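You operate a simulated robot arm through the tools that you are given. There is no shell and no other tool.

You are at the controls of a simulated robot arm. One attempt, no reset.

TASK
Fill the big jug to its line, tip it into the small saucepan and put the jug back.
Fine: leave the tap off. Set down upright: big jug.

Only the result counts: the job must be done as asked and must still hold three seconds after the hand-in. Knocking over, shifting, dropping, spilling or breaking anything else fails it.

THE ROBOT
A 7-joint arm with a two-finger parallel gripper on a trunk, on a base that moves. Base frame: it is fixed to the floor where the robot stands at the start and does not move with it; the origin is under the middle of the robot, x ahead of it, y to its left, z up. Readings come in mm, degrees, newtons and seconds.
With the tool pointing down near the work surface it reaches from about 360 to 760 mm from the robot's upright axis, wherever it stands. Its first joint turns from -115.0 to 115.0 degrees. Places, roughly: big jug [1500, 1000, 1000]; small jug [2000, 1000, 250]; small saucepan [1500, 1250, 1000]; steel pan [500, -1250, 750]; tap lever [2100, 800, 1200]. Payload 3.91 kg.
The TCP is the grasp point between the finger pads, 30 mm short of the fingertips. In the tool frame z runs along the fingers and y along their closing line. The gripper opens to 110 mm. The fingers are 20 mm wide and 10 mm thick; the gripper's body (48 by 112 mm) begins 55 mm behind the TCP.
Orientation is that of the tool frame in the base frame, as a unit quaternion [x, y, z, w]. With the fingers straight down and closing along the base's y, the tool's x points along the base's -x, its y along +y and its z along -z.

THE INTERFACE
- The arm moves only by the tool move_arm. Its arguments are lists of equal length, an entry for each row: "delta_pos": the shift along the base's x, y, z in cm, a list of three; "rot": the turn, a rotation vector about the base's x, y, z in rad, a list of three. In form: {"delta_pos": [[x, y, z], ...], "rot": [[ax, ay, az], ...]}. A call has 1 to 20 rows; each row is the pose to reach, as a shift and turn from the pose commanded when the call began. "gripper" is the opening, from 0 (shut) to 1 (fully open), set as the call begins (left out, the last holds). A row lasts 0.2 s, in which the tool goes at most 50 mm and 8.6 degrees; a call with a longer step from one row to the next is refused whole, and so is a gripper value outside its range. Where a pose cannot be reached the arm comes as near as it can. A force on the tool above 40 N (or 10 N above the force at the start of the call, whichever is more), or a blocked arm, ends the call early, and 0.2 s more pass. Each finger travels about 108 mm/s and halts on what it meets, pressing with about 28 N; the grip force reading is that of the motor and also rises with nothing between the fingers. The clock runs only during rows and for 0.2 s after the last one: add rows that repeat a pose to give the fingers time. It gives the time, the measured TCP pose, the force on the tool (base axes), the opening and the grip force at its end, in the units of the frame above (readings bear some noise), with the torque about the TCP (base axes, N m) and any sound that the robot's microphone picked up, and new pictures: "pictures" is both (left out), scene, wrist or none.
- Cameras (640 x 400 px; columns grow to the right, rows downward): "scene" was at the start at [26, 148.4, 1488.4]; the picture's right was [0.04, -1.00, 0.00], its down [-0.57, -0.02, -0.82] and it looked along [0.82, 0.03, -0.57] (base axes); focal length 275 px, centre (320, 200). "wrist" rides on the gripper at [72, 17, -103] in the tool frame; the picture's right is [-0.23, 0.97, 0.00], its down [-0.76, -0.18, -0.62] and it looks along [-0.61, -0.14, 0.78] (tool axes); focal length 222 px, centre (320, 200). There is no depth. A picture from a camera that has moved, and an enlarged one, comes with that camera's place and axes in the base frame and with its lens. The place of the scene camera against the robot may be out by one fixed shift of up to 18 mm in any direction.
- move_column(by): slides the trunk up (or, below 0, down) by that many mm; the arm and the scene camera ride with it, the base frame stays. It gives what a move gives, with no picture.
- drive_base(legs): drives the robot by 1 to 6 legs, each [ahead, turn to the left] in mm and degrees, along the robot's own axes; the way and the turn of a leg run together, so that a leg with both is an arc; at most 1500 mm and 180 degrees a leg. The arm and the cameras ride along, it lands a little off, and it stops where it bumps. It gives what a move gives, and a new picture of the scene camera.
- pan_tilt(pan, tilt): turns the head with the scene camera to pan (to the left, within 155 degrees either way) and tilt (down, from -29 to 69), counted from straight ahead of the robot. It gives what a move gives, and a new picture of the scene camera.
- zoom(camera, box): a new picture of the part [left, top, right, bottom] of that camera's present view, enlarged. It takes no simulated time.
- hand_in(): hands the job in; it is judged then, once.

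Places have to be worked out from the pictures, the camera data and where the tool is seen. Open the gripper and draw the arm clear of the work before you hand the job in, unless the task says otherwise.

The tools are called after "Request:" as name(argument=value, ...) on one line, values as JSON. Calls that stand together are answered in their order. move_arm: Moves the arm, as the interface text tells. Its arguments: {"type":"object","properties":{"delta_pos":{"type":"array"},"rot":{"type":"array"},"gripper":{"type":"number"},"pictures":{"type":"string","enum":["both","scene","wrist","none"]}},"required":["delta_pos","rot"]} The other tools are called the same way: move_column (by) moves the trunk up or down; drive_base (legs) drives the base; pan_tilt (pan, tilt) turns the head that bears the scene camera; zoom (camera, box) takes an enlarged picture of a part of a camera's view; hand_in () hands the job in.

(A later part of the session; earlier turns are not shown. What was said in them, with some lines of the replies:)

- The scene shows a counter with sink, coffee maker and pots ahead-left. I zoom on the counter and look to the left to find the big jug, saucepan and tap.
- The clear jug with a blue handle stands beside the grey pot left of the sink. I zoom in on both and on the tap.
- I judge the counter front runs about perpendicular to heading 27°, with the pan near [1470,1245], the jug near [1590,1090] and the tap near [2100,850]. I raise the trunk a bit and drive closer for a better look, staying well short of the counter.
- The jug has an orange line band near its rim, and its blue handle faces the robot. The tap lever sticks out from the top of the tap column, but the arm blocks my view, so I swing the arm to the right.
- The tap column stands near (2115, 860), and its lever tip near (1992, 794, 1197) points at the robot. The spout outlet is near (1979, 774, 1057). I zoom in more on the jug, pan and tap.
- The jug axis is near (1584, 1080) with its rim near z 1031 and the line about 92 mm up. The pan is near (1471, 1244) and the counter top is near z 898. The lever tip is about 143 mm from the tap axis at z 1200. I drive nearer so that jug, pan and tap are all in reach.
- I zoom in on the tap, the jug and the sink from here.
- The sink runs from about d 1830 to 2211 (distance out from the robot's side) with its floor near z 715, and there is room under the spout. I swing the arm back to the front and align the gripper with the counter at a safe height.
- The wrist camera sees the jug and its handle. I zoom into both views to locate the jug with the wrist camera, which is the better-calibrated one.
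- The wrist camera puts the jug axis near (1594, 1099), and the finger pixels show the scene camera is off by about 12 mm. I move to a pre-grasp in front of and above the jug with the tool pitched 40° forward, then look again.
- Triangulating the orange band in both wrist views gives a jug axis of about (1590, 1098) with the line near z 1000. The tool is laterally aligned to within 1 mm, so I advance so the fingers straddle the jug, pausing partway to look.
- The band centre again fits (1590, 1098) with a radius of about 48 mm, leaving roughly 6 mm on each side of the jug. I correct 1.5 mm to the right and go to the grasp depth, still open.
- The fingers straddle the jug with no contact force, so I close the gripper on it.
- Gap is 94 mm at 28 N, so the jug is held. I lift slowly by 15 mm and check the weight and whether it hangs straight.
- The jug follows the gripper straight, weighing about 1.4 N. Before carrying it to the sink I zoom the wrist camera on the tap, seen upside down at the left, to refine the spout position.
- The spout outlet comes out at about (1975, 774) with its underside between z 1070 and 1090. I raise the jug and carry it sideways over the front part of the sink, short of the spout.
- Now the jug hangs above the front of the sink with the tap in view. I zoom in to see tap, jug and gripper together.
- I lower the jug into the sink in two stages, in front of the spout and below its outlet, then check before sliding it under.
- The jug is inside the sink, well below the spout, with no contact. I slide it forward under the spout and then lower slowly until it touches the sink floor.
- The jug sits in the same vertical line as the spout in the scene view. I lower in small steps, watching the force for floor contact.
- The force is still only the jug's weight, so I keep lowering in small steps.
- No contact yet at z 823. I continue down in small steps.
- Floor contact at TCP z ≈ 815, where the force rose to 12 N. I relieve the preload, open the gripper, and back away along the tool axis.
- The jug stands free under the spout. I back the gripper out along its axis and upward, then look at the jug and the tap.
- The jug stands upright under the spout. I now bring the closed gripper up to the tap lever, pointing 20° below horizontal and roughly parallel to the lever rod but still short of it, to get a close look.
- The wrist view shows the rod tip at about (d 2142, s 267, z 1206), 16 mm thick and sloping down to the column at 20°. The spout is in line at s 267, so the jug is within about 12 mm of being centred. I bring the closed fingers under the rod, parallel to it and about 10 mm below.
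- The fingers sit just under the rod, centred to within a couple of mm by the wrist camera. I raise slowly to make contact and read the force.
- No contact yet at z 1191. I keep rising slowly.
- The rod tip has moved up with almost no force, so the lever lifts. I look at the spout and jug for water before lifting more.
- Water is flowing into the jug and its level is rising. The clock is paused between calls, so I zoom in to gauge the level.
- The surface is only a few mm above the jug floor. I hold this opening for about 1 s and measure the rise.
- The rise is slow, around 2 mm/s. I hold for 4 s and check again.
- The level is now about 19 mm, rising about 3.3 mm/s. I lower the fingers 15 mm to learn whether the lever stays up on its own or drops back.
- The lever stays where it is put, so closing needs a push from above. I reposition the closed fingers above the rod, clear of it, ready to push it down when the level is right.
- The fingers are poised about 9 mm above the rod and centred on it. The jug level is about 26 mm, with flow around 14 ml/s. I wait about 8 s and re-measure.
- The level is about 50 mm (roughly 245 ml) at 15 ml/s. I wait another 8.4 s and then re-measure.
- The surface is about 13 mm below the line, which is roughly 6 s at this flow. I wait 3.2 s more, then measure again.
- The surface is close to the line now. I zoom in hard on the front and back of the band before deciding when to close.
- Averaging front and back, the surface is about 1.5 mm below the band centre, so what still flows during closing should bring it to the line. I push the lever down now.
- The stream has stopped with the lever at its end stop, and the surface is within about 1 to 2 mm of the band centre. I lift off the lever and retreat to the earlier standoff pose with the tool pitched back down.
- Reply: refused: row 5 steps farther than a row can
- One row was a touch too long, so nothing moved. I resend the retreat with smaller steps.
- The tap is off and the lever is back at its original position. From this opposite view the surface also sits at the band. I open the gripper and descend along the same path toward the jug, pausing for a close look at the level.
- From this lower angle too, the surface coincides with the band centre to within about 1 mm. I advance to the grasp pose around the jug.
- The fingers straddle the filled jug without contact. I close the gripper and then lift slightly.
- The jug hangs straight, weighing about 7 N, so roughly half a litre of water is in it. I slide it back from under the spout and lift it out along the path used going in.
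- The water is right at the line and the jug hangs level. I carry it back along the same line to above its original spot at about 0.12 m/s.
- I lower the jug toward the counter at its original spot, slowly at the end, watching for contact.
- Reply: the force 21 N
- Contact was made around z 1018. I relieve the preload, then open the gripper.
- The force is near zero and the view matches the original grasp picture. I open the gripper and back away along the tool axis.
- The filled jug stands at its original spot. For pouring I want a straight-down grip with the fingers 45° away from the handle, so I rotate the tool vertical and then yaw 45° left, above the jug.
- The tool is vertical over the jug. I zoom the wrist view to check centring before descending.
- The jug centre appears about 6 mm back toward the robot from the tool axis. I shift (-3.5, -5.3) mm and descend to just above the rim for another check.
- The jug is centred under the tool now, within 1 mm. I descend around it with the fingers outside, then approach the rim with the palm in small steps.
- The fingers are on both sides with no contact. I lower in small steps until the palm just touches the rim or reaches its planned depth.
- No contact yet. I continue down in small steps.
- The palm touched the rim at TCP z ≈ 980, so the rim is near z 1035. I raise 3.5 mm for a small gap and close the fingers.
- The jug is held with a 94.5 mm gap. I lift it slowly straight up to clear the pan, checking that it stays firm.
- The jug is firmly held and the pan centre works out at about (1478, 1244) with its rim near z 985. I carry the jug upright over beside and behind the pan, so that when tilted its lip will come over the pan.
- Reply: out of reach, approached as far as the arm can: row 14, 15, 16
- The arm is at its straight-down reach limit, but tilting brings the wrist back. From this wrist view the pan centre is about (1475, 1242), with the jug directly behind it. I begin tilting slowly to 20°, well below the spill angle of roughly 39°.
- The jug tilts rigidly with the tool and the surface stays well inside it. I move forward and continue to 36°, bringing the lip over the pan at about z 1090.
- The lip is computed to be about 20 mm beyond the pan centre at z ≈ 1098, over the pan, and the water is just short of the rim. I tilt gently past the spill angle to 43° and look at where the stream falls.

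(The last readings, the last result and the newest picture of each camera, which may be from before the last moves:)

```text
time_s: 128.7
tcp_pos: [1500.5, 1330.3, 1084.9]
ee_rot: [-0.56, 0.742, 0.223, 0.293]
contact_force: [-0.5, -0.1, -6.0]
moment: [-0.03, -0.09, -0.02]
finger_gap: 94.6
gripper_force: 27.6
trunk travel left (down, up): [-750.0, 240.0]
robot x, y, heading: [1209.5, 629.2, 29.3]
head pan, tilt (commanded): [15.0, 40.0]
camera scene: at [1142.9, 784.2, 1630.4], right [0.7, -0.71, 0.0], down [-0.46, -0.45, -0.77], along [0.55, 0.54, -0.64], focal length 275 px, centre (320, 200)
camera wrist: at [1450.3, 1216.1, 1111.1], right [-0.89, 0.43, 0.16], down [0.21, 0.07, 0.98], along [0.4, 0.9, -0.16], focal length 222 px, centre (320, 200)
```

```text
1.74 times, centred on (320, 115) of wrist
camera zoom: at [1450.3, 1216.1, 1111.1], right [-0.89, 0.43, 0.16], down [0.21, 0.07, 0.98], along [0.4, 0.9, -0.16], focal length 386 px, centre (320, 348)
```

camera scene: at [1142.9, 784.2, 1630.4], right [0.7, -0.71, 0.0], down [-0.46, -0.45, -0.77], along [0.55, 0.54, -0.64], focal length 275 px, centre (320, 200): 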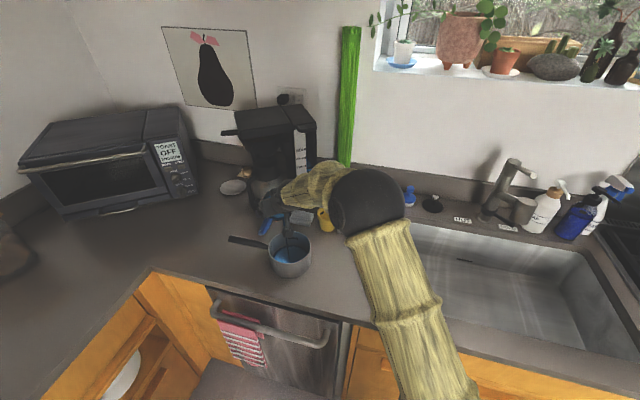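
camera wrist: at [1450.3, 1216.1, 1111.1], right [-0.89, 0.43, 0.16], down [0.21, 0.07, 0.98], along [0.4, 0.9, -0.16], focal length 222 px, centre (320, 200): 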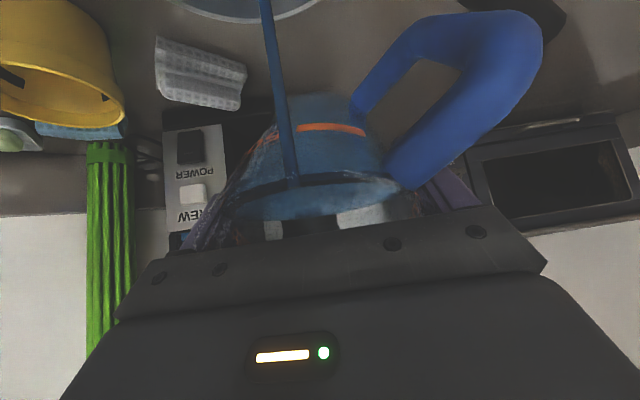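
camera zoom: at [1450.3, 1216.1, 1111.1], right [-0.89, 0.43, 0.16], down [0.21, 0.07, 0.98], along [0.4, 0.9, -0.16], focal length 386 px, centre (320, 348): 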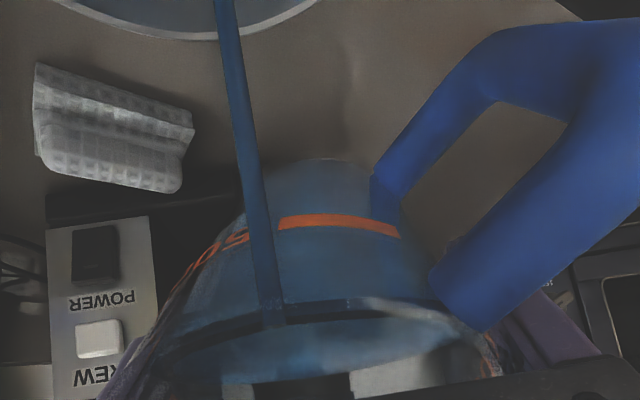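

The pour has begun and the stream lands inside the pan. I continue tilting slowly to about 62° with the lip held over the same spot.

Request:
move_arm(delta_pos=[[0, 0, 0.12], [0, 0, 0.23], [0, 0, 0.35], [0, 0, 0.46], [0, 0, 0.58], [0, 0, 0.69], [0, 0, 0.81], [0, 0, 0.92], [0, 0, 1.04], [0, 0, 1.155], [0, 0, 1.27], [0, 0, 1.39], [0, -0.02, 1.5], [-0.01, -0.04, 1.62], [-0.01, -0.06, 1.73], [-0.02, -0.08, 1.85], [-0.02, -0.1, 1.96], [-0.03, -0.12, 2.08], [-0.03, -0.14, 2.19], [-0.04, -0.15, 2.31]], rot=[[0.0158, -0.0045, 0], [0.0316, -0.0089, 0], [0.0474, -0.0134, 0], [0.0632, -0.0179, 0], [0.079, -0.0223, 0], [0.0947, -0.0268, 0], [0.1105, -0.0313, 0], [0.1263, -0.0357, 0], [0.1421, -0.0402, 0], [0.1579, -0.0447, 0], [0.1737, -0.0491, 0], [0.1895, -0.0536, 0], [0.2053, -0.0581, 0], [0.2211, -0.0625, 0], [0.2369, -0.067, 0], [0.2527, -0.0715, 0], [0.2685, -0.076, 0], [0.2842, -0.0804, 0], [0.3, -0.0849, 0], [0.3158, -0.0894, 0]], pictures="both")

Request:
zoom(camera="scene", box=[240, 170, 360, 290])

Request:
zoom(camera="wrist", box=[180, 0, 460, 230])

```text
time_s: 132.9
tcp_pos: [1500.3, 1328.4, 1108.1]
ee_rot: [-0.516, 0.685, 0.311, 0.41]
contact_force: [0.6, 0.4, -4.0]
moment: [-0.07, -0.03, 0.01]
finger_gap: 94.7
gripper_force: 27.9
trunk travel left (down, up): [-750.0, 240.0]
robot x, y, heading: [1211.6, 629.3, 29.6]
head pan, tilt (commanded): [15.0, 40.0]
camera scene: at [1142.8, 783.9, 1630.5], right [0.7, -0.71, 0.0], down [-0.46, -0.45, -0.77], along [0.55, 0.54, -0.64], focal length 275 px, centre (320, 200)
camera wrist: at [1448.9, 1212.6, 1093.4], right [-0.91, 0.37, 0.2], down [0.12, -0.23, 0.96], along [0.4, 0.9, 0.17], focal length 222 px, centre (320, 200)
```

scene: 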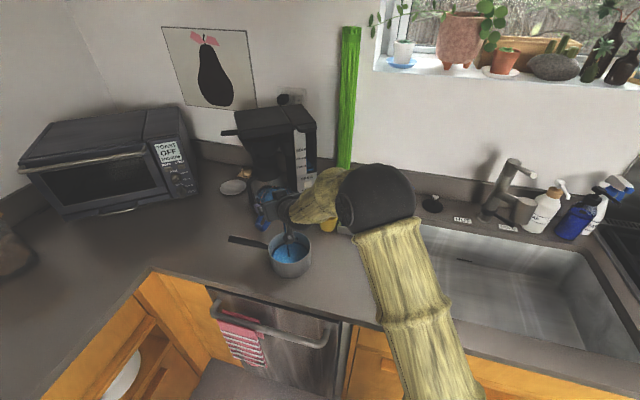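
wrist: 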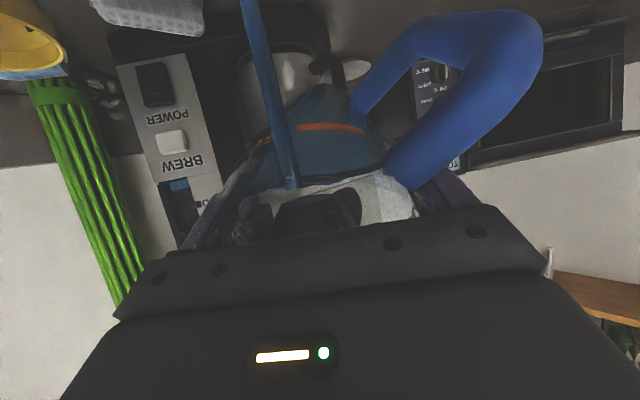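

```text
3.33 times, centred on (300, 230) of scene
camera zoom: at [1142.8, 783.9, 1630.5], right [0.7, -0.71, 0.0], down [-0.46, -0.45, -0.77], along [0.55, 0.54, -0.64], focal length 918 px, centre (387, 100)
```

zoom: 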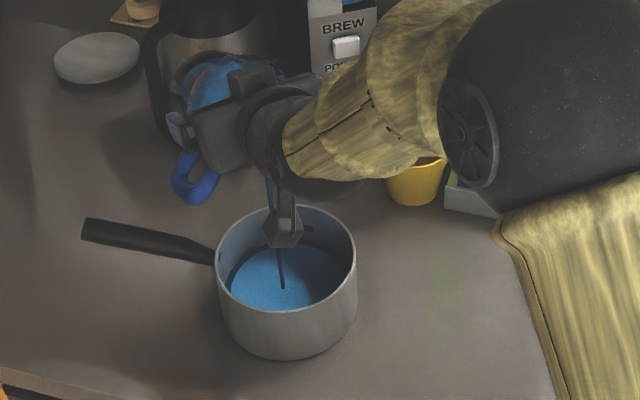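

```text
1.74 times, centred on (320, 115) of wrist
camera zoom: at [1448.9, 1212.6, 1093.4], right [-0.91, 0.37, 0.2], down [0.12, -0.23, 0.96], along [0.4, 0.9, 0.17], focal length 386 px, centre (320, 348)
```

zoom: 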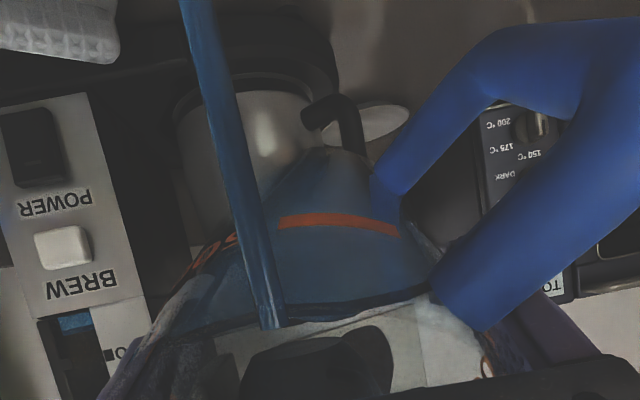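

About half has gone into the pan with no spill, and the jug is still rigid in the grip. I continue tilting to about 80°.

Request:
move_arm(delta_pos=[[-0.01, -0.03, 0.105], [-0.02, -0.06, 0.21], [-0.02, -0.09, 0.32], [-0.04, -0.13, 0.42], [-0.04, -0.15, 0.53], [-0.05, -0.18, 0.63], [-0.06, -0.22, 0.74], [-0.07, -0.26, 0.84], [-0.08, -0.29, 0.95], [-0.1, -0.34, 1.05], [-0.11, -0.38, 1.16], [-0.12, -0.42, 1.26], [-0.13, -0.46, 1.36], [-0.14, -0.51, 1.46], [-0.16, -0.56, 1.56], [-0.17, -0.61, 1.66], [-0.19, -0.66, 1.76], [-0.2, -0.71, 1.86], [-0.22, -0.77, 1.96], [-0.23, -0.82, 2.05]], rot=[[0.0151, -0.0043, 0], [0.0302, -0.0086, 0], [0.0453, -0.0128, 0], [0.0604, -0.0171, 0], [0.0756, -0.0214, 0], [0.0907, -0.0257, 0], [0.1058, -0.03, 0], [0.1209, -0.0342, 0], [0.136, -0.0385, 0], [0.1511, -0.0428, 0], [0.1662, -0.0471, 0], [0.1813, -0.0514, 0], [0.1964, -0.0556, 0], [0.2115, -0.0599, 0], [0.2267, -0.0642, 0], [0.2418, -0.0685, 0], [0.2569, -0.0728, 0], [0.272, -0.077, 0], [0.2871, -0.0813, 0], [0.3022, -0.0856, 0]], pictures="both")

Request:
zoom(camera="scene", box=[240, 170, 360, 290])

Request:
zoom(camera="wrist", box=[180, 0, 460, 230])

```text
time_s: 137.1
tcp_pos: [1498.0, 1319.3, 1129.6]
ee_rot: [-0.462, 0.611, 0.39, 0.511]
contact_force: [-0.1, 0.1, -2.7]
moment: [-0.04, -0.04, -0.03]
finger_gap: 94.4
gripper_force: 28.2
trunk travel left (down, up): [-750.0, 240.0]
robot x, y, heading: [1210.6, 628.1, 29.5]
head pan, tilt (commanded): [15.0, 40.0]
camera scene: at [1142.8, 783.7, 1630.5], right [0.7, -0.71, 0.0], down [-0.46, -0.45, -0.77], along [0.55, 0.54, -0.64], focal length 275 px, centre (320, 200)
camera wrist: at [1449.8, 1215.0, 1076.6], right [-0.93, 0.3, 0.23], down [0.04, -0.51, 0.86], along [0.38, 0.8, 0.46], focal length 222 px, centre (320, 200)
```

scene: 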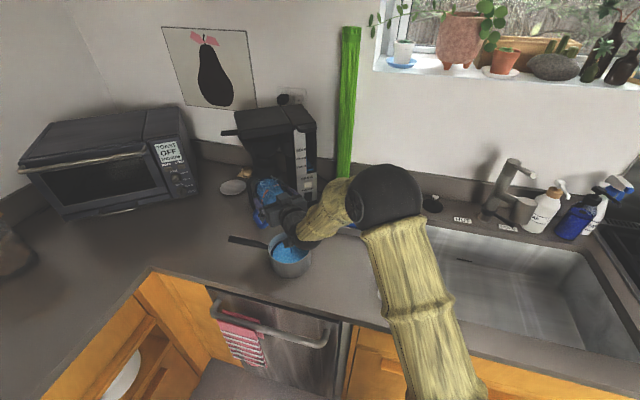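
wrist: 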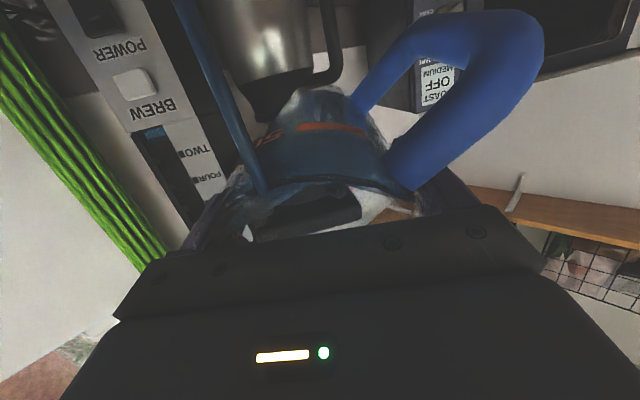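

```text
3.33 times, centred on (300, 230) of scene
camera zoom: at [1142.8, 783.7, 1630.5], right [0.7, -0.71, 0.0], down [-0.46, -0.45, -0.77], along [0.55, 0.54, -0.64], focal length 918 px, centre (387, 100)
```

zoom: 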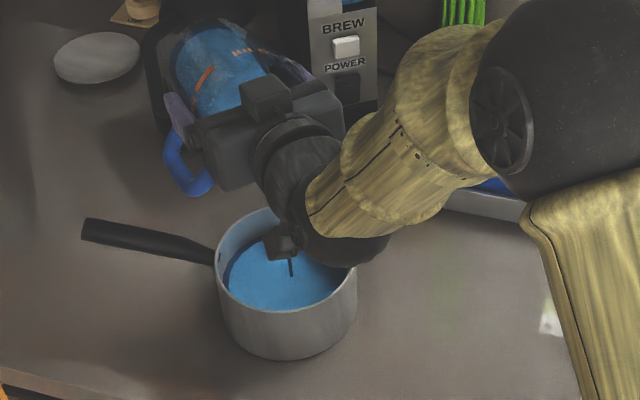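

```text
1.74 times, centred on (320, 115) of wrist
camera zoom: at [1449.8, 1215.0, 1076.6], right [-0.93, 0.3, 0.23], down [0.04, -0.51, 0.86], along [0.38, 0.8, 0.46], focal length 386 px, centre (320, 348)
```

zoom: 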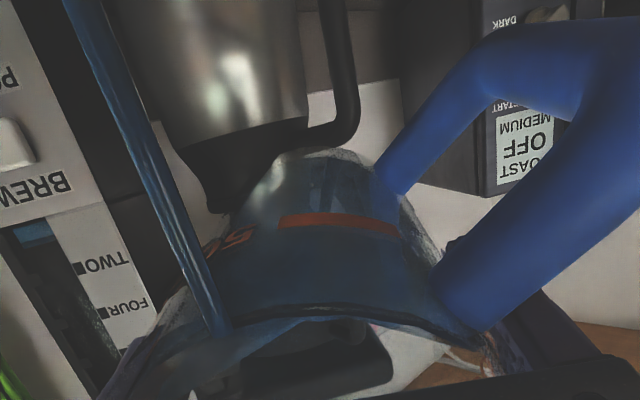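

About 120 ml remains in the jug, and the stream still lands in the pan. I continue to 98°.

Request:
move_arm(delta_pos=[[-0.02, -0.06, 0.09], [-0.03, -0.12, 0.19], [-0.05, -0.18, 0.28], [-0.07, -0.25, 0.37], [-0.09, -0.31, 0.47], [-0.11, -0.37, 0.56], [-0.12, -0.44, 0.64], [-0.14, -0.51, 0.73], [-0.16, -0.58, 0.82], [-0.18, -0.64, 0.9], [-0.2, -0.71, 0.99], [-0.22, -0.78, 1.07], [-0.24, -0.86, 1.15], [-0.26, -0.93, 1.22], [-0.28, -1.0, 1.3], [-0.31, -1.08, 1.38], [-0.33, -1.15, 1.45], [-0.35, -1.23, 1.53], [-0.37, -1.31, 1.6], [-0.39, -1.39, 1.68]], rot=[[0.0151, -0.0043, 0], [0.0302, -0.0086, 0], [0.0453, -0.0128, 0], [0.0604, -0.0171, 0], [0.0756, -0.0214, 0], [0.0907, -0.0257, 0], [0.1058, -0.03, 0], [0.1209, -0.0342, 0], [0.136, -0.0385, 0], [0.1511, -0.0428, 0], [0.1662, -0.0471, 0], [0.1813, -0.0514, 0], [0.1964, -0.0556, 0], [0.2115, -0.0599, 0], [0.2267, -0.0642, 0], [0.2418, -0.0685, 0], [0.2569, -0.0728, 0], [0.272, -0.077, 0], [0.2871, -0.0813, 0], [0.3022, -0.0856, 0]], pictures="both")

Request:
zoom(camera="scene", box=[240, 170, 360, 290])

Request:
zoom(camera="wrist", box=[180, 0, 460, 230])

```text
time_s: 141.3
tcp_pos: [1494.1, 1307.0, 1145.0]
ee_rot: [-0.396, 0.524, 0.457, 0.6]
contact_force: [0.5, -0.1, -2.1]
moment: [-0.03, -0.05, 0.0]
finger_gap: 94.6
gripper_force: 28.2
trunk travel left (down, up): [-750.0, 240.0]
robot x, y, heading: [1209.4, 629.0, 29.3]
head pan, tilt (commanded): [15.0, 40.0]
camera scene: at [1142.8, 783.7, 1630.5], right [0.7, -0.71, 0.0], down [-0.46, -0.45, -0.77], along [0.55, 0.54, -0.64], focal length 275 px, centre (320, 200)
camera wrist: at [1452.3, 1222.3, 1060.3], right [-0.94, 0.23, 0.23], down [-0.02, -0.74, 0.67], along [0.33, 0.62, 0.71], focal length 222 px, centre (320, 200)
```

scene: 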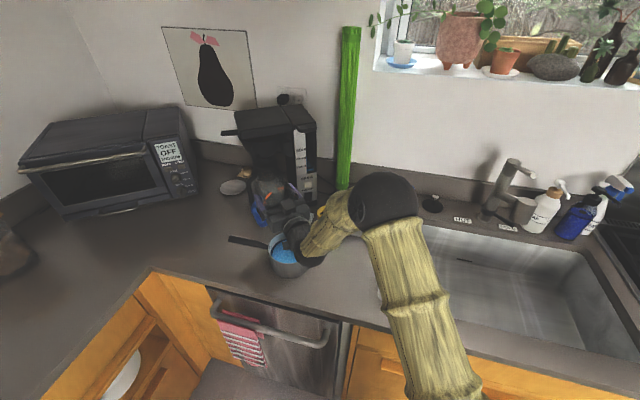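
wrist: 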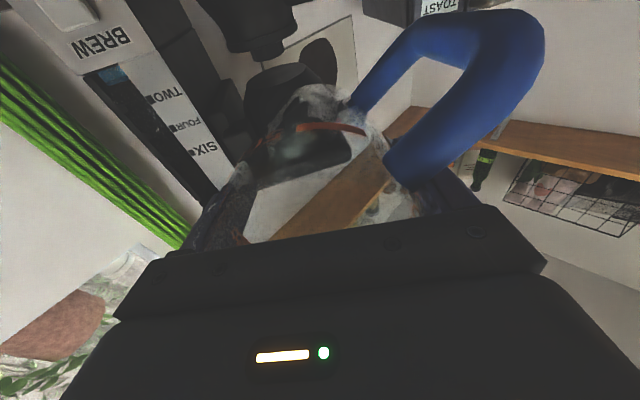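

```text
3.33 times, centred on (300, 230) of scene
camera zoom: at [1142.8, 783.7, 1630.5], right [0.7, -0.71, 0.0], down [-0.46, -0.45, -0.77], along [0.55, 0.54, -0.64], focal length 918 px, centre (387, 100)
```

zoom: 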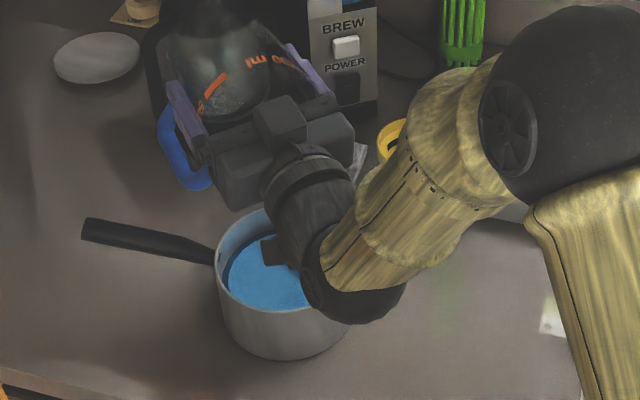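

```text
1.74 times, centred on (320, 115) of wrist
camera zoom: at [1452.3, 1222.3, 1060.3], right [-0.94, 0.23, 0.23], down [-0.02, -0.74, 0.67], along [0.33, 0.62, 0.71], focal length 386 px, centre (320, 348)
```

zoom: 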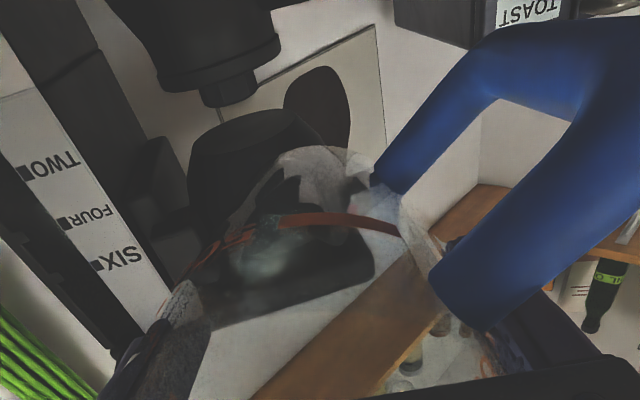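

The jug looks empty, with no stream left. I tilt a little further to 104° and hold a second to drain the last drops.

Request:
move_arm(delta_pos=[[-0.04, -0.15, 0.11], [-0.08, -0.29, 0.23], [-0.12, -0.44, 0.34], [-0.16, -0.58, 0.45], [-0.16, -0.58, 0.45], [-0.16, -0.58, 0.45], [-0.16, -0.58, 0.45], [-0.16, -0.58, 0.45], [-0.16, -0.58, 0.45], [-0.16, -0.58, 0.45]], rot=[[0.0252, -0.0071, 0], [0.0504, -0.0143, 0], [0.0755, -0.0214, 0], [0.1007, -0.0285, 0], [0.1007, -0.0285, 0], [0.1007, -0.0285, 0], [0.1007, -0.0285, 0], [0.1007, -0.0285, 0], [0.1007, -0.0285, 0], [0.1007, -0.0285, 0]], pictures="both")

Request:
zoom(camera="scene", box=[240, 170, 360, 290])

Request:
zoom(camera="wrist", box=[180, 0, 460, 230])

```text
time_s: 143.5
tcp_pos: [1492.2, 1300.0, 1150.8]
ee_rot: [-0.37, 0.492, 0.476, 0.628]
contact_force: [-0.2, -0.2, -1.3]
moment: [-0.02, 0.0, 0.01]
finger_gap: 94.6
gripper_force: 27.4
trunk travel left (down, up): [-750.0, 240.0]
robot x, y, heading: [1210.4, 623.7, 29.6]
head pan, tilt (commanded): [15.0, 40.0]
camera scene: at [1142.7, 783.7, 1630.5], right [0.7, -0.71, 0.0], down [-0.46, -0.45, -0.77], along [0.55, 0.54, -0.64], focal length 275 px, centre (320, 200)
camera wrist: at [1453.1, 1225.5, 1055.6], right [-0.95, 0.21, 0.22], down [-0.04, -0.81, 0.59], along [0.3, 0.55, 0.78], focal length 222 px, centre (320, 200)
```

scene: 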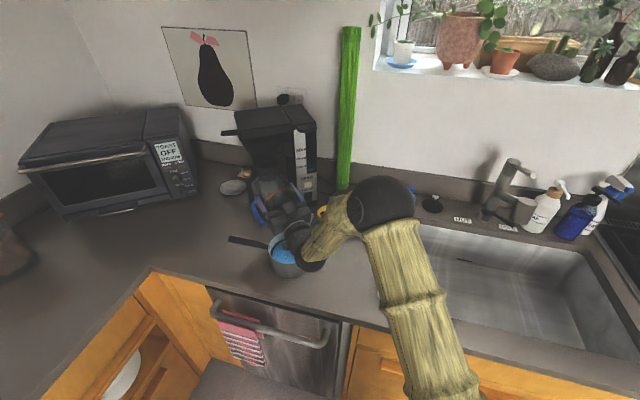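
wrist: 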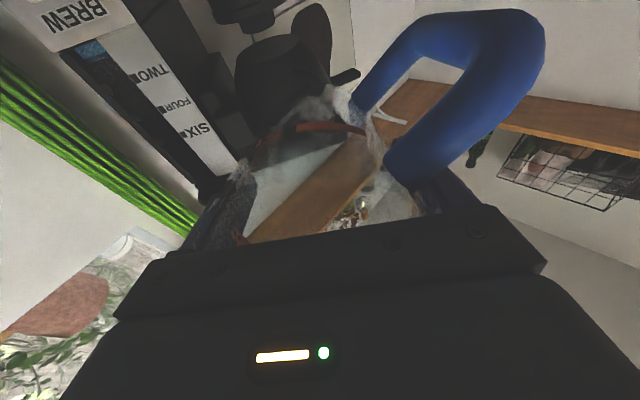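

```text
3.33 times, centred on (300, 230) of scene
camera zoom: at [1142.7, 783.7, 1630.5], right [0.7, -0.71, 0.0], down [-0.46, -0.45, -0.77], along [0.55, 0.54, -0.64], focal length 918 px, centre (387, 100)
```

zoom: 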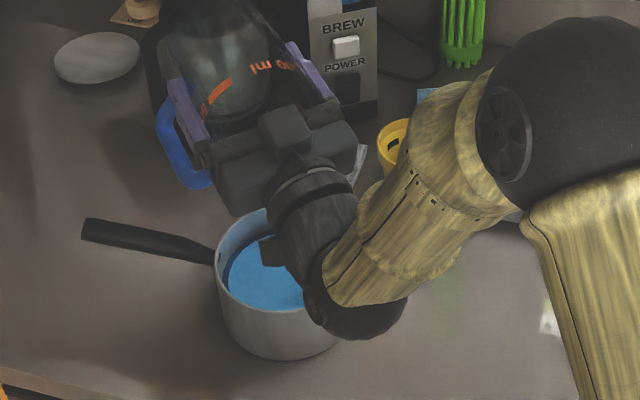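

```text
1.74 times, centred on (320, 115) of wrist
camera zoom: at [1453.1, 1225.5, 1055.6], right [-0.95, 0.21, 0.22], down [-0.04, -0.81, 0.59], along [0.3, 0.55, 0.78], focal length 386 px, centre (320, 348)
```

zoom: 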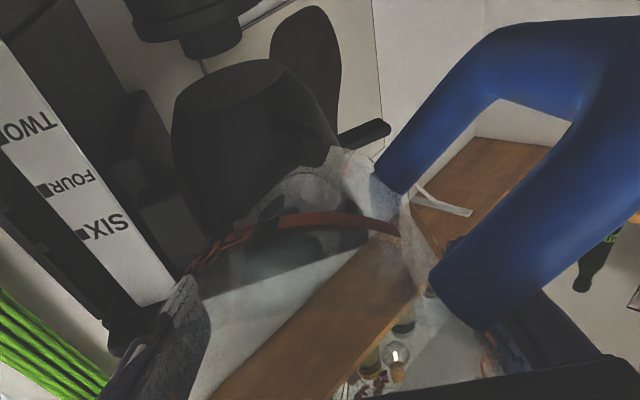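

The jug is empty (about 1.3 N) and all the water is in the pan. I untilt along the reverse path, keeping the lip over the pan.

Request:
move_arm(delta_pos=[[0.11, 0.38, -0.29], [0.21, 0.75, -0.62], [0.31, 1.1, -0.96], [0.4, 1.41, -1.32], [0.48, 1.69, -1.72], [0.56, 1.96, -2.13], [0.62, 2.19, -2.56], [0.68, 2.4, -3.01], [0.73, 2.57, -3.47], [0.77, 2.71, -3.94], [0.8, 2.83, -4.42], [0.82, 2.91, -4.91], [0.84, 2.95, -5.4], [0.84, 2.96, -5.89], [0.83, 2.94, -6.24], [0.82, 2.9, -6.24], [0.8, 2.81, -6.04], [0.68, 2.41, -5.0], [0.33, 1.15, -3.5], [0.0, 0.0, -2.0]], rot=[[-0.0672, 0.019, 0], [-0.1343, 0.038, 0], [-0.2015, 0.057, 0], [-0.2687, 0.076, 0], [-0.3359, 0.095, 0], [-0.403, 0.114, 0], [-0.4702, 0.1331, 0], [-0.5374, 0.1521, 0], [-0.6045, 0.1711, 0], [-0.6717, 0.1901, 0], [-0.7389, 0.2091, 0], [-0.806, 0.2281, 0], [-0.8732, 0.2471, 0], [-0.9404, 0.2661, 0], [-1.0076, 0.2851, 0], [-1.0747, 0.3041, 0], [-1.1419, 0.3232, 0], [-1.2427, 0.3517, 0], [-1.3435, 0.3802, 0], [-1.4443, 0.4087, 0]], pictures="both")

Request:
zoom(camera="scene", box=[230, 140, 360, 290])

```text
time_s: 147.7
tcp_pos: [1492.2, 1300.0, 1130.6]
ee_rot: [-0.595, 0.789, 0.094, 0.123]
contact_force: [-0.5, -0.3, -1.3]
moment: [0.0, 0.03, -0.01]
finger_gap: 94.4
gripper_force: 28.0
trunk travel left (down, up): [-750.0, 240.0]
robot x, y, heading: [1211.8, 629.3, 29.7]
head pan, tilt (commanded): [15.0, 40.0]
camera scene: at [1142.7, 783.8, 1630.5], right [0.7, -0.71, 0.0], down [-0.46, -0.45, -0.77], along [0.55, 0.54, -0.64], focal length 275 px, centre (320, 200)
camera wrist: at [1448.1, 1208.0, 1206.9], right [-0.88, 0.48, 0.07], down [0.32, 0.46, 0.83], along [0.36, 0.75, -0.56], focal length 222 px, centre (320, 200)
```

scene: 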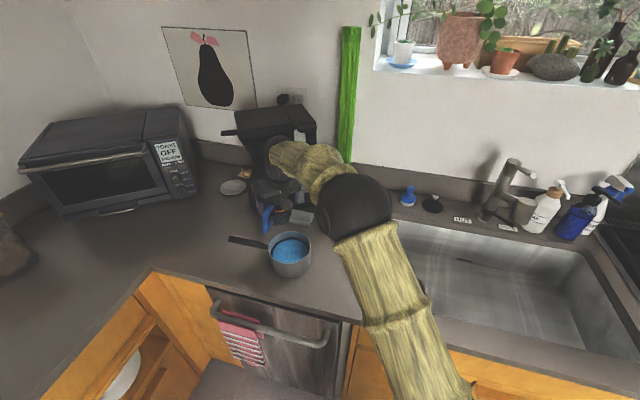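
wrist: 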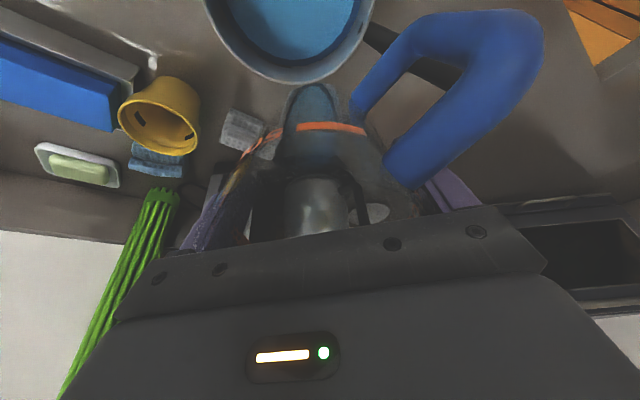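

```text
2.67 times, centred on (295, 215) of scene
camera zoom: at [1142.7, 783.8, 1630.5], right [0.7, -0.71, 0.0], down [-0.46, -0.45, -0.77], along [0.55, 0.54, -0.64], focal length 734 px, centre (387, 160)
```

zoom: 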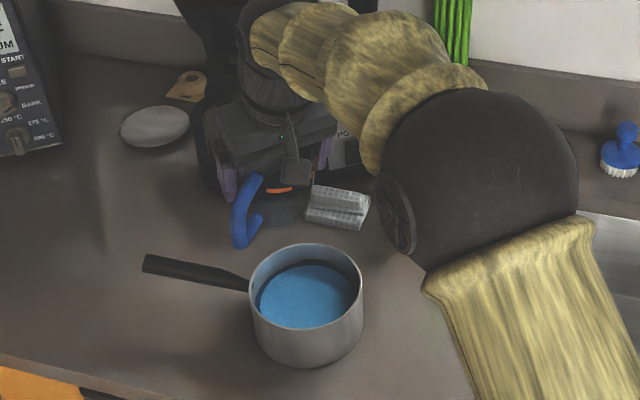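

The water is in the pan and the counter is clean. I bring the jug upright while carrying it back toward above its original spot.

Request:
move_arm(delta_pos=[[0.3, -0.7, 0], [1.1, -2.5, 0], [2.1, -4.6, 0], [3.0, -6.7, 0], [4.0, -8.8, 0], [4.9, -10.9, 0], [5.8, -13.0, -0.4], [6.8, -15.1, -1.0], [7.7, -17.2, -1.6], [8.5, -19.0, -2.2], [9.1, -20.3, -2.8], [9.32, -20.76, -2.8], [9.32, -20.76, -2.8]], rot=[[-0.05, 0.0142, 0], [-0.1, 0.0283, 0], [-0.151, 0.0427, 0], [-0.201, 0.057, 0], [-0.252, 0.0713, 0], [-0.3021, 0.0855, 0], [-0.3021, 0.0855, 0], [-0.3021, 0.0855, 0], [-0.3021, 0.0855, 0], [-0.3021, 0.0855, 0], [-0.3021, 0.0855, 0], [-0.3021, 0.0855, 0], [-0.3021, 0.0855, 0]], pictures="both")

Request:
move_arm(delta_pos=[[0, 0, 0]], rot=[[0, 0, 0]], pictures="none")

Request:
move_arm(delta_pos=[[0, 0, 0]], rot=[[0, 0, 0]], pictures="none")

```text
time_s: 150.5
tcp_pos: [1586.3, 1093.2, 1102.3]
ee_rot: [-0.602, 0.799, 0.0, 0.0]
contact_force: [-0.6, 0.9, -1.8]
moment: [0.02, -0.04, 0.03]
finger_gap: 94.9
gripper_force: 28.3
trunk travel left (down, up): [-750.0, 240.0]
robot x, y, heading: [1212.4, 624.9, 29.5]
head pan, tilt (commanded): [15.0, 40.0]
camera scene: at [1142.8, 783.6, 1630.5], right [0.7, -0.71, 0.0], down [-0.46, -0.45, -0.77], along [0.55, 0.54, -0.64], focal length 275 px, centre (320, 200)
camera wrist: at [1548.8, 1028.0, 1206.5], right [-0.87, 0.49, 0.0], down [0.38, 0.68, 0.62], along [0.3, 0.54, -0.78], focal length 222 px, centre (320, 200)
```

scene: 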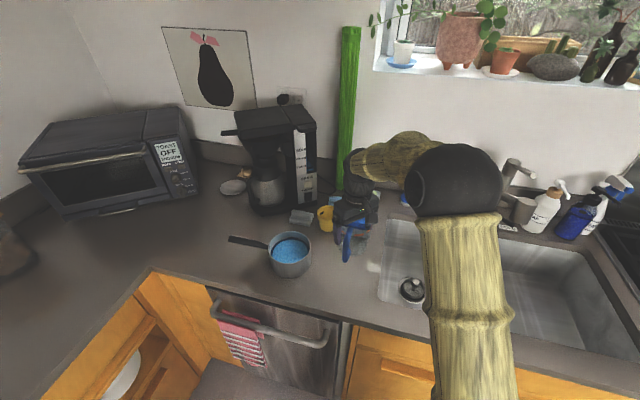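
wrist: 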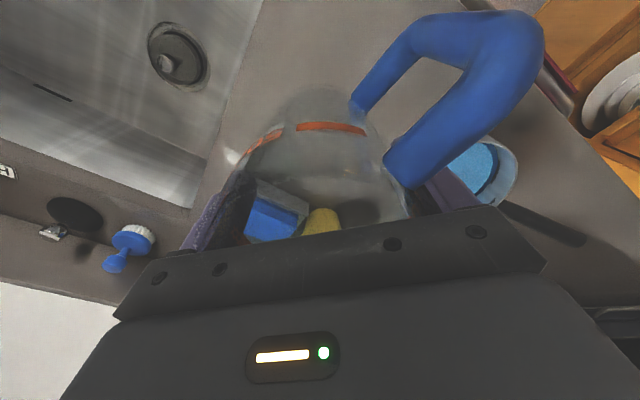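

```text
time_s: 150.9
tcp_pos: [1584.5, 1093.1, 1102.6]
ee_rot: [-0.602, 0.799, 0.0, 0.0]
contact_force: [0.1, -0.2, -0.1]
moment: [0.0, -0.03, -0.01]
finger_gap: 94.6
gripper_force: 27.4
trunk travel left (down, up): [-750.0, 240.0]
robot x, y, heading: [1209.2, 632.5, 29.4]
head pan, tilt (commanded): [15.0, 40.0]
```

```text
time_s: 151.3
tcp_pos: [1585.4, 1091.9, 1102.7]
ee_rot: [-0.602, 0.799, 0.0, 0.0]
contact_force: [-0.7, -0.4, -1.1]
moment: [0.02, 0.01, -0.04]
finger_gap: 94.5
gripper_force: 28.3
trunk travel left (down, up): [-750.0, 240.0]
robot x, y, heading: [1210.4, 627.3, 29.6]
head pan, tilt (commanded): [15.0, 40.0]
```

The readings and the wrist view match the moment of lift-off, so the jug is right above its original spot. I lower it, slowing near the counter.

Request:
move_arm(delta_pos=[[0, 0, -1.5], [0, 0, -3.5], [0, 0, -5.5], [0, 0, -7.5], [0, 0, -9.3], [0, 0, -10.6], [0, 0, -11.3], [0, 0, -11.6], [0, 0, -11.6]], rot=[[0, 0, 0], [0, 0, 0], [0, 0, 0], [0, 0, 0], [0, 0, 0], [0, 0, 0], [0, 0, 0], [0, 0, 0], [0, 0, 0]], pictures="none")

Request:
move_arm(delta_pos=[[0, 0, -0.15], [0, 0, -0.25], [0, 0, -0.25]], rot=[[0, 0, 0], [0, 0, 0], [0, 0, 0]], pictures="none")

```text
time_s: 153.3
tcp_pos: [1585.1, 1092.1, 987.3]
ee_rot: [-0.601, 0.799, 0.0, 0.001]
contact_force: [-0.3, 0.2, -2.0]
moment: [0.0, -0.03, 0.02]
finger_gap: 94.5
gripper_force: 27.9
trunk travel left (down, up): [-750.0, 240.0]
robot x, y, heading: [1211.2, 629.4, 29.6]
head pan, tilt (commanded): [15.0, 40.0]
```

```text
time_s: 154.1
tcp_pos: [1585.4, 1092.9, 984.6]
ee_rot: [-0.602, 0.799, 0.0, 0.001]
contact_force: [0.3, -0.2, -1.1]
moment: [0.03, -0.02, -0.01]
finger_gap: 94.5
gripper_force: 27.9
trunk travel left (down, up): [-750.0, 240.0]
robot x, y, heading: [1210.0, 629.4, 29.5]
head pan, tilt (commanded): [15.0, 40.0]
```

No contact yet at z 984.6. I take small steps down until the jug touches the counter.

Request:
move_arm(delta_pos=[[0, 0, -0.1], [0, 0, -0.2], [0, 0, -0.2]], rot=[[0, 0, 0], [0, 0, 0], [0, 0, 0]], pictures="none")

Request:
move_arm(delta_pos=[[0, 0, -0.05], [0, 0, -0.12], [0, 0, -0.12]], rot=[[0, 0, 0], [0, 0, 0], [0, 0, 0]], pictures="none")

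```text
time_s: 154.9
tcp_pos: [1583.8, 1092.7, 983.0]
ee_rot: [-0.602, 0.799, 0.0, 0.0]
contact_force: [0.3, -0.6, 3.4]
moment: [0.18, -0.02, 0.01]
finger_gap: 94.4
gripper_force: 28.1
trunk travel left (down, up): [-750.0, 240.0]
robot x, y, heading: [1211.9, 626.7, 29.5]
head pan, tilt (commanded): [15.0, 40.0]
```

```text
time_s: 155.7
tcp_pos: [1584.7, 1093.1, 983.1]
ee_rot: [-0.601, 0.799, 0.001, 0.002]
contact_force: [1.1, 1.2, 14.5]
moment: [0.61, 0.16, 0.01]
finger_gap: 94.5
gripper_force: 28.0
trunk travel left (down, up): [-750.0, 240.0]
robot x, y, heading: [1211.7, 629.7, 29.4]
head pan, tilt (commanded): [15.0, 40.0]
```

The jug has touched down. I relieve the preload, release, and check the picture.

Request:
move_arm(delta_pos=[[0, 0, 0.1], [0, 0, 0.17], [0, 0, 0.17]], rot=[[0, 0, 0], [0, 0, 0], [0, 0, 0]], pictures="none")

Request:
move_arm(delta_pos=[[0, 0, 0], [0, 0, 0], [0, 0, 0], [0, 0, 0]], rot=[[0, 0, 0], [0, 0, 0], [0, 0, 0], [0, 0, 0]], gripper=1, pictures="both")

```text
time_s: 156.5
tcp_pos: [1584.3, 1092.2, 982.3]
ee_rot: [-0.602, 0.799, 0.0, 0.0]
contact_force: [2.2, -1.3, 8.7]
moment: [0.33, -0.21, -0.08]
finger_gap: 94.2
gripper_force: 27.9
trunk travel left (down, up): [-750.0, 240.0]
robot x, y, heading: [1212.8, 626.6, 29.3]
head pan, tilt (commanded): [15.0, 40.0]
```

```text
time_s: 157.5
tcp_pos: [1584.2, 1093.6, 982.2]
ee_rot: [-0.601, 0.799, 0.0, 0.001]
contact_force: [0.0, -0.3, 0.1]
moment: [-0.02, 0.03, -0.01]
finger_gap: 110.4
gripper_force: 0.1
trunk travel left (down, up): [-750.0, 240.0]
robot x, y, heading: [1211.0, 627.0, 29.6]
head pan, tilt (commanded): [15.0, 40.0]
camera scene: at [1142.7, 783.5, 1630.5], right [0.7, -0.71, 0.0], down [-0.46, -0.45, -0.77], along [0.55, 0.54, -0.64], focal length 275 px, centre (320, 200)
camera wrist: at [1548.5, 1027.8, 1086.0], right [-0.87, 0.49, 0.0], down [0.38, 0.68, 0.62], along [0.3, 0.54, -0.78], focal length 222 px, centre (320, 200)
```

scene: 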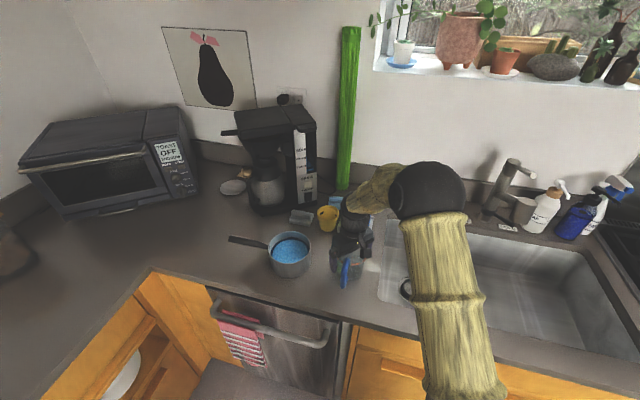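
wrist: 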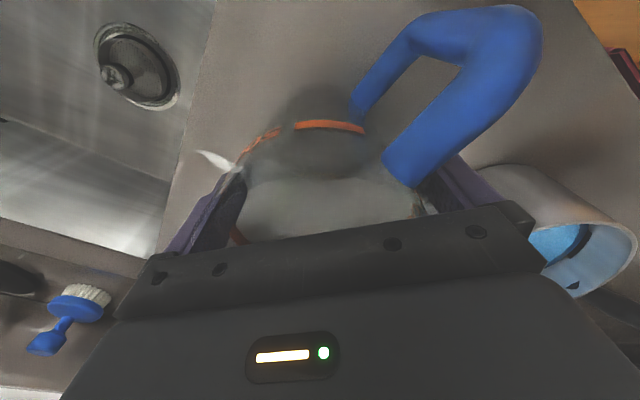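

The jug is released and standing. I raise the gripper straight up, clear of the jug, and look.

Request:
move_arm(delta_pos=[[0, 0, 1.0], [0, 0, 2.5], [0, 0, 4.5], [0, 0, 7.0], [0, 0, 10.0], [0, 0, 13.5], [0, 0, 17.0], [0, 0, 20.0], [0, 0, 20.0]], rot=[[0, 0, 0], [0, 0, 0], [0, 0, 0], [0, 0, 0], [0, 0, 0], [0, 0, 0], [0, 0, 0], [0, 0, 0], [0, 0, 0]], pictures="both")

Request:
zoom(camera="wrist", box=[230, 0, 430, 180])

```text
time_s: 159.5
tcp_pos: [1586.2, 1092.6, 1183.5]
ee_rot: [-0.601, 0.799, 0.001, 0.0]
contact_force: [0.4, 0.2, 0.1]
moment: [0.0, 0.01, -0.01]
finger_gap: 110.1
gripper_force: 0.1
trunk travel left (down, up): [-750.0, 240.0]
robot x, y, heading: [1210.4, 627.9, 29.2]
head pan, tilt (commanded): [15.0, 40.0]
camera scene: at [1142.9, 783.6, 1630.5], right [0.7, -0.71, 0.0], down [-0.46, -0.45, -0.77], along [0.55, 0.54, -0.64], focal length 275 px, centre (320, 200)
camera wrist: at [1549.4, 1027.5, 1286.7], right [-0.87, 0.49, 0.0], down [0.38, 0.68, 0.62], along [0.3, 0.54, -0.78], focal length 222 px, centre (320, 200)
```

scene: 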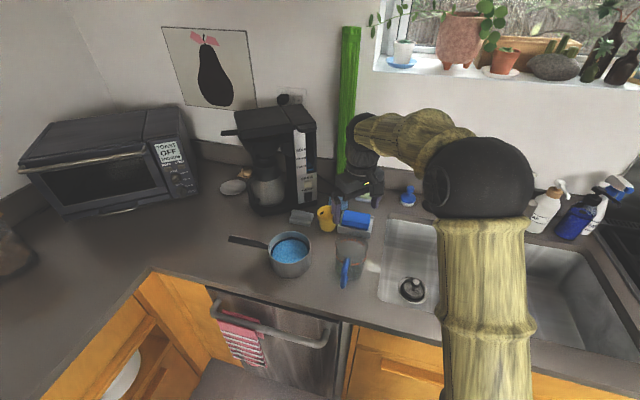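
wrist: 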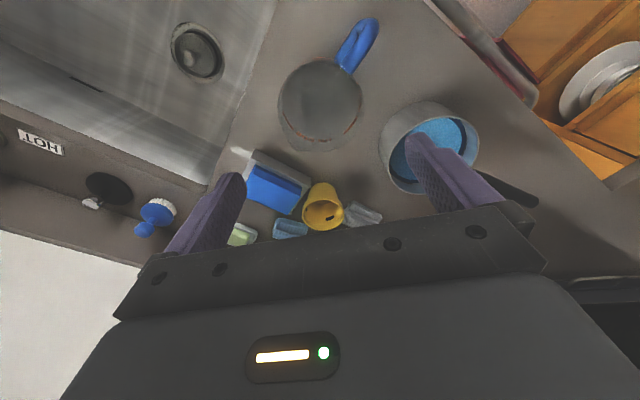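

```text
2.22 times, centred on (330, 90) of wrist
camera zoom: at [1549.4, 1027.5, 1286.7], right [-0.87, 0.49, 0.0], down [0.38, 0.68, 0.62], along [0.3, 0.54, -0.78], focal length 494 px, centre (298, 444)
```

zoom: 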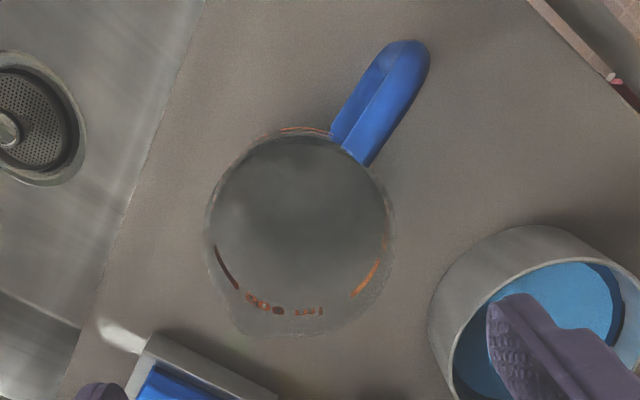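

The jug is upright and empty at its spot with the handle facing as before. I retract the arm back toward the robot and away from the work.

Request:
move_arm(delta_pos=[[-1.5, -0.9, 1.0], [-4.0, -2.4, 2.0], [-7.0, -4.2, 2.0], [-10.0, -6.0, 2.0], [-13.0, -7.9, 2.0], [-16.0, -9.7, 2.0], [-16.8, -10.2, 2.0]], rot=[[0, 0, -0.1], [0, 0, -0.22], [0, 0, -0.34], [0, 0, -0.46], [0, 0, -0.58], [0, 0, -0.7], [0, 0, -0.785]], pictures="none")

Request:
move_arm(delta_pos=[[3.2, -3.2, 0], [6.4, -6.4, 0], [9.6, -9.6, 0], [12.6, -12.9, 0], [15.6, -16.4, 0], [18.3, -19.9, 0], [21.0, -23.4, 0], [23.5, -26.9, 0], [25.8, -30.9, 0], [28.0, -34.9, 0], [27.3, -39.6, 0], [26.6, -44.3, 0], [25.9, -49.0, 0], [25.2, -53.7, 0], [24.5, -58.4, 0], [23.8, -63.0, 0]], rot=[[0, 0, -0.056], [0, 0, -0.112], [0, 0, -0.168], [0, 0, -0.224], [0, 0, -0.28], [0, 0, -0.336], [0, 0, -0.392], [0, 0, -0.448], [0, 0, -0.504], [0, 0, -0.56], [0, 0, -0.616], [0, 0, -0.672], [0, 0, -0.728], [0, 0, -0.784], [0, 0, -0.84], [0, 0, -0.895]], pictures="none")

Request:
pan_tilt(pan=-10, tilt=40)

Request:
zoom(camera="scene", box=[220, 190, 300, 310])

Request:
zoom(camera="scene", box=[330, 120, 426, 210])

```text
time_s: 161.1
tcp_pos: [1415.5, 992.9, 1202.9]
ee_rot: [-0.25, 0.968, 0.0, -0.001]
contact_force: [0.4, -0.4, -0.1]
moment: [0.04, -0.01, -0.01]
finger_gap: 109.7
gripper_force: 0.1
trunk travel left (down, up): [-750.0, 240.0]
robot x, y, heading: [1212.0, 630.0, 29.4]
head pan, tilt (commanded): [15.0, 40.0]
```

```text
time_s: 164.5
tcp_pos: [1656.0, 360.2, 1200.5]
ee_rot: [0.193, 0.981, 0.0, 0.0]
contact_force: [0.2, -0.3, 0.1]
moment: [0.02, 0.0, 0.02]
finger_gap: 110.0
gripper_force: 0.0
trunk travel left (down, up): [-750.0, 240.0]
robot x, y, heading: [1211.8, 629.2, 29.3]
head pan, tilt (commanded): [15.0, 40.0]
```

```text
time_s: 165.4
tcp_pos: [1656.4, 361.7, 1201.0]
ee_rot: [0.192, 0.981, 0.0, 0.0]
contact_force: [1.0, 0.1, 0.0]
moment: [0.04, 0.03, 0.02]
finger_gap: 109.9
gripper_force: 0.1
trunk travel left (down, up): [-750.0, 240.0]
robot x, y, heading: [1213.2, 625.0, 29.3]
head pan, tilt (commanded): [-10.0, 40.0]
camera scene: at [1162.1, 752.2, 1630.5], right [0.33, -0.94, 0.0], down [-0.61, -0.21, -0.77], along [0.72, 0.26, -0.64], focal length 275 px, centre (320, 200)
```

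scene: 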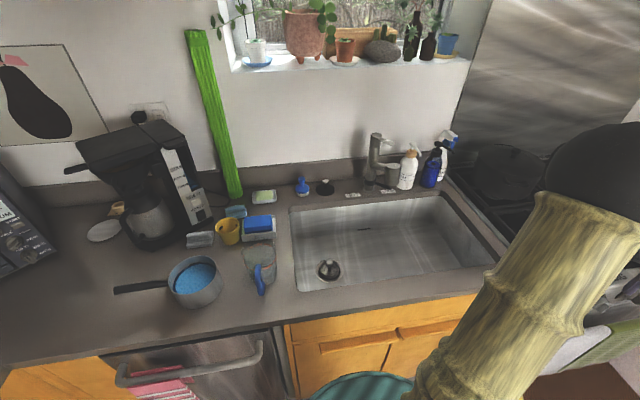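

```text
3.33 times, centred on (260, 250) of scene
camera zoom: at [1162.1, 752.2, 1630.5], right [0.33, -0.94, 0.0], down [-0.61, -0.21, -0.77], along [0.72, 0.26, -0.64], focal length 918 px, centre (520, 33)
```

zoom: 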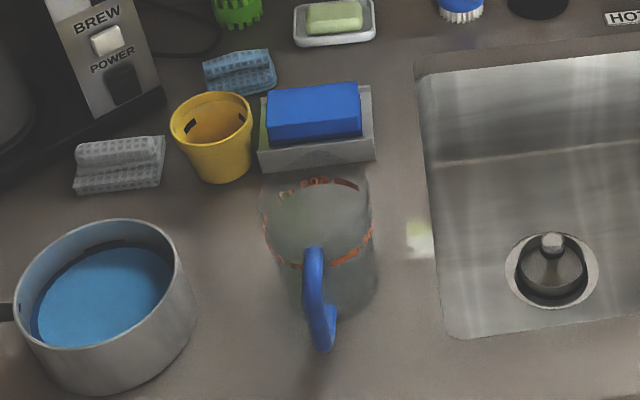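

```text
4.44 times, centred on (378, 165) of scene
camera zoom: at [1162.1, 752.2, 1630.5], right [0.33, -0.94, 0.0], down [-0.61, -0.21, -0.77], along [0.72, 0.26, -0.64], focal length 1223 px, centre (62, 356)
```

zoom: 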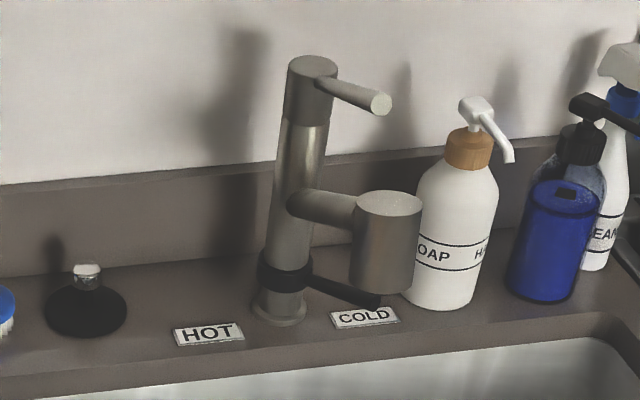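

The tap lever is back exactly as at the start with no flow. The pan holds the water and has not moved, and the empty jug stands upright within a few millimetres of its original spot. The gripper is open and the arm is clear, so I hand in.

Request:
hand_in()

```text
The job is handed in.
```

I've handed the job in. I filled the big jug to its 500 ml line, poured it all into the small saucepan and put the jug back upright.

- **Fill:** the water level matched the orange line to within about 2 mm in every view I checked.
- **Tap:** the lever is back in its starting position and no water is running.
- **Pour:** the whole stream went into the saucepan. I saw no water on the counter, and the saucepan didn't move.
- **Jug:** it is standing empty, about 5 mm from where it started, with the handle facing the same way.
- **Arm:** the gripper is open and the arm is clear of the work.

The hand-in gave no result back, so I'm going by the final camera pictures and readings.
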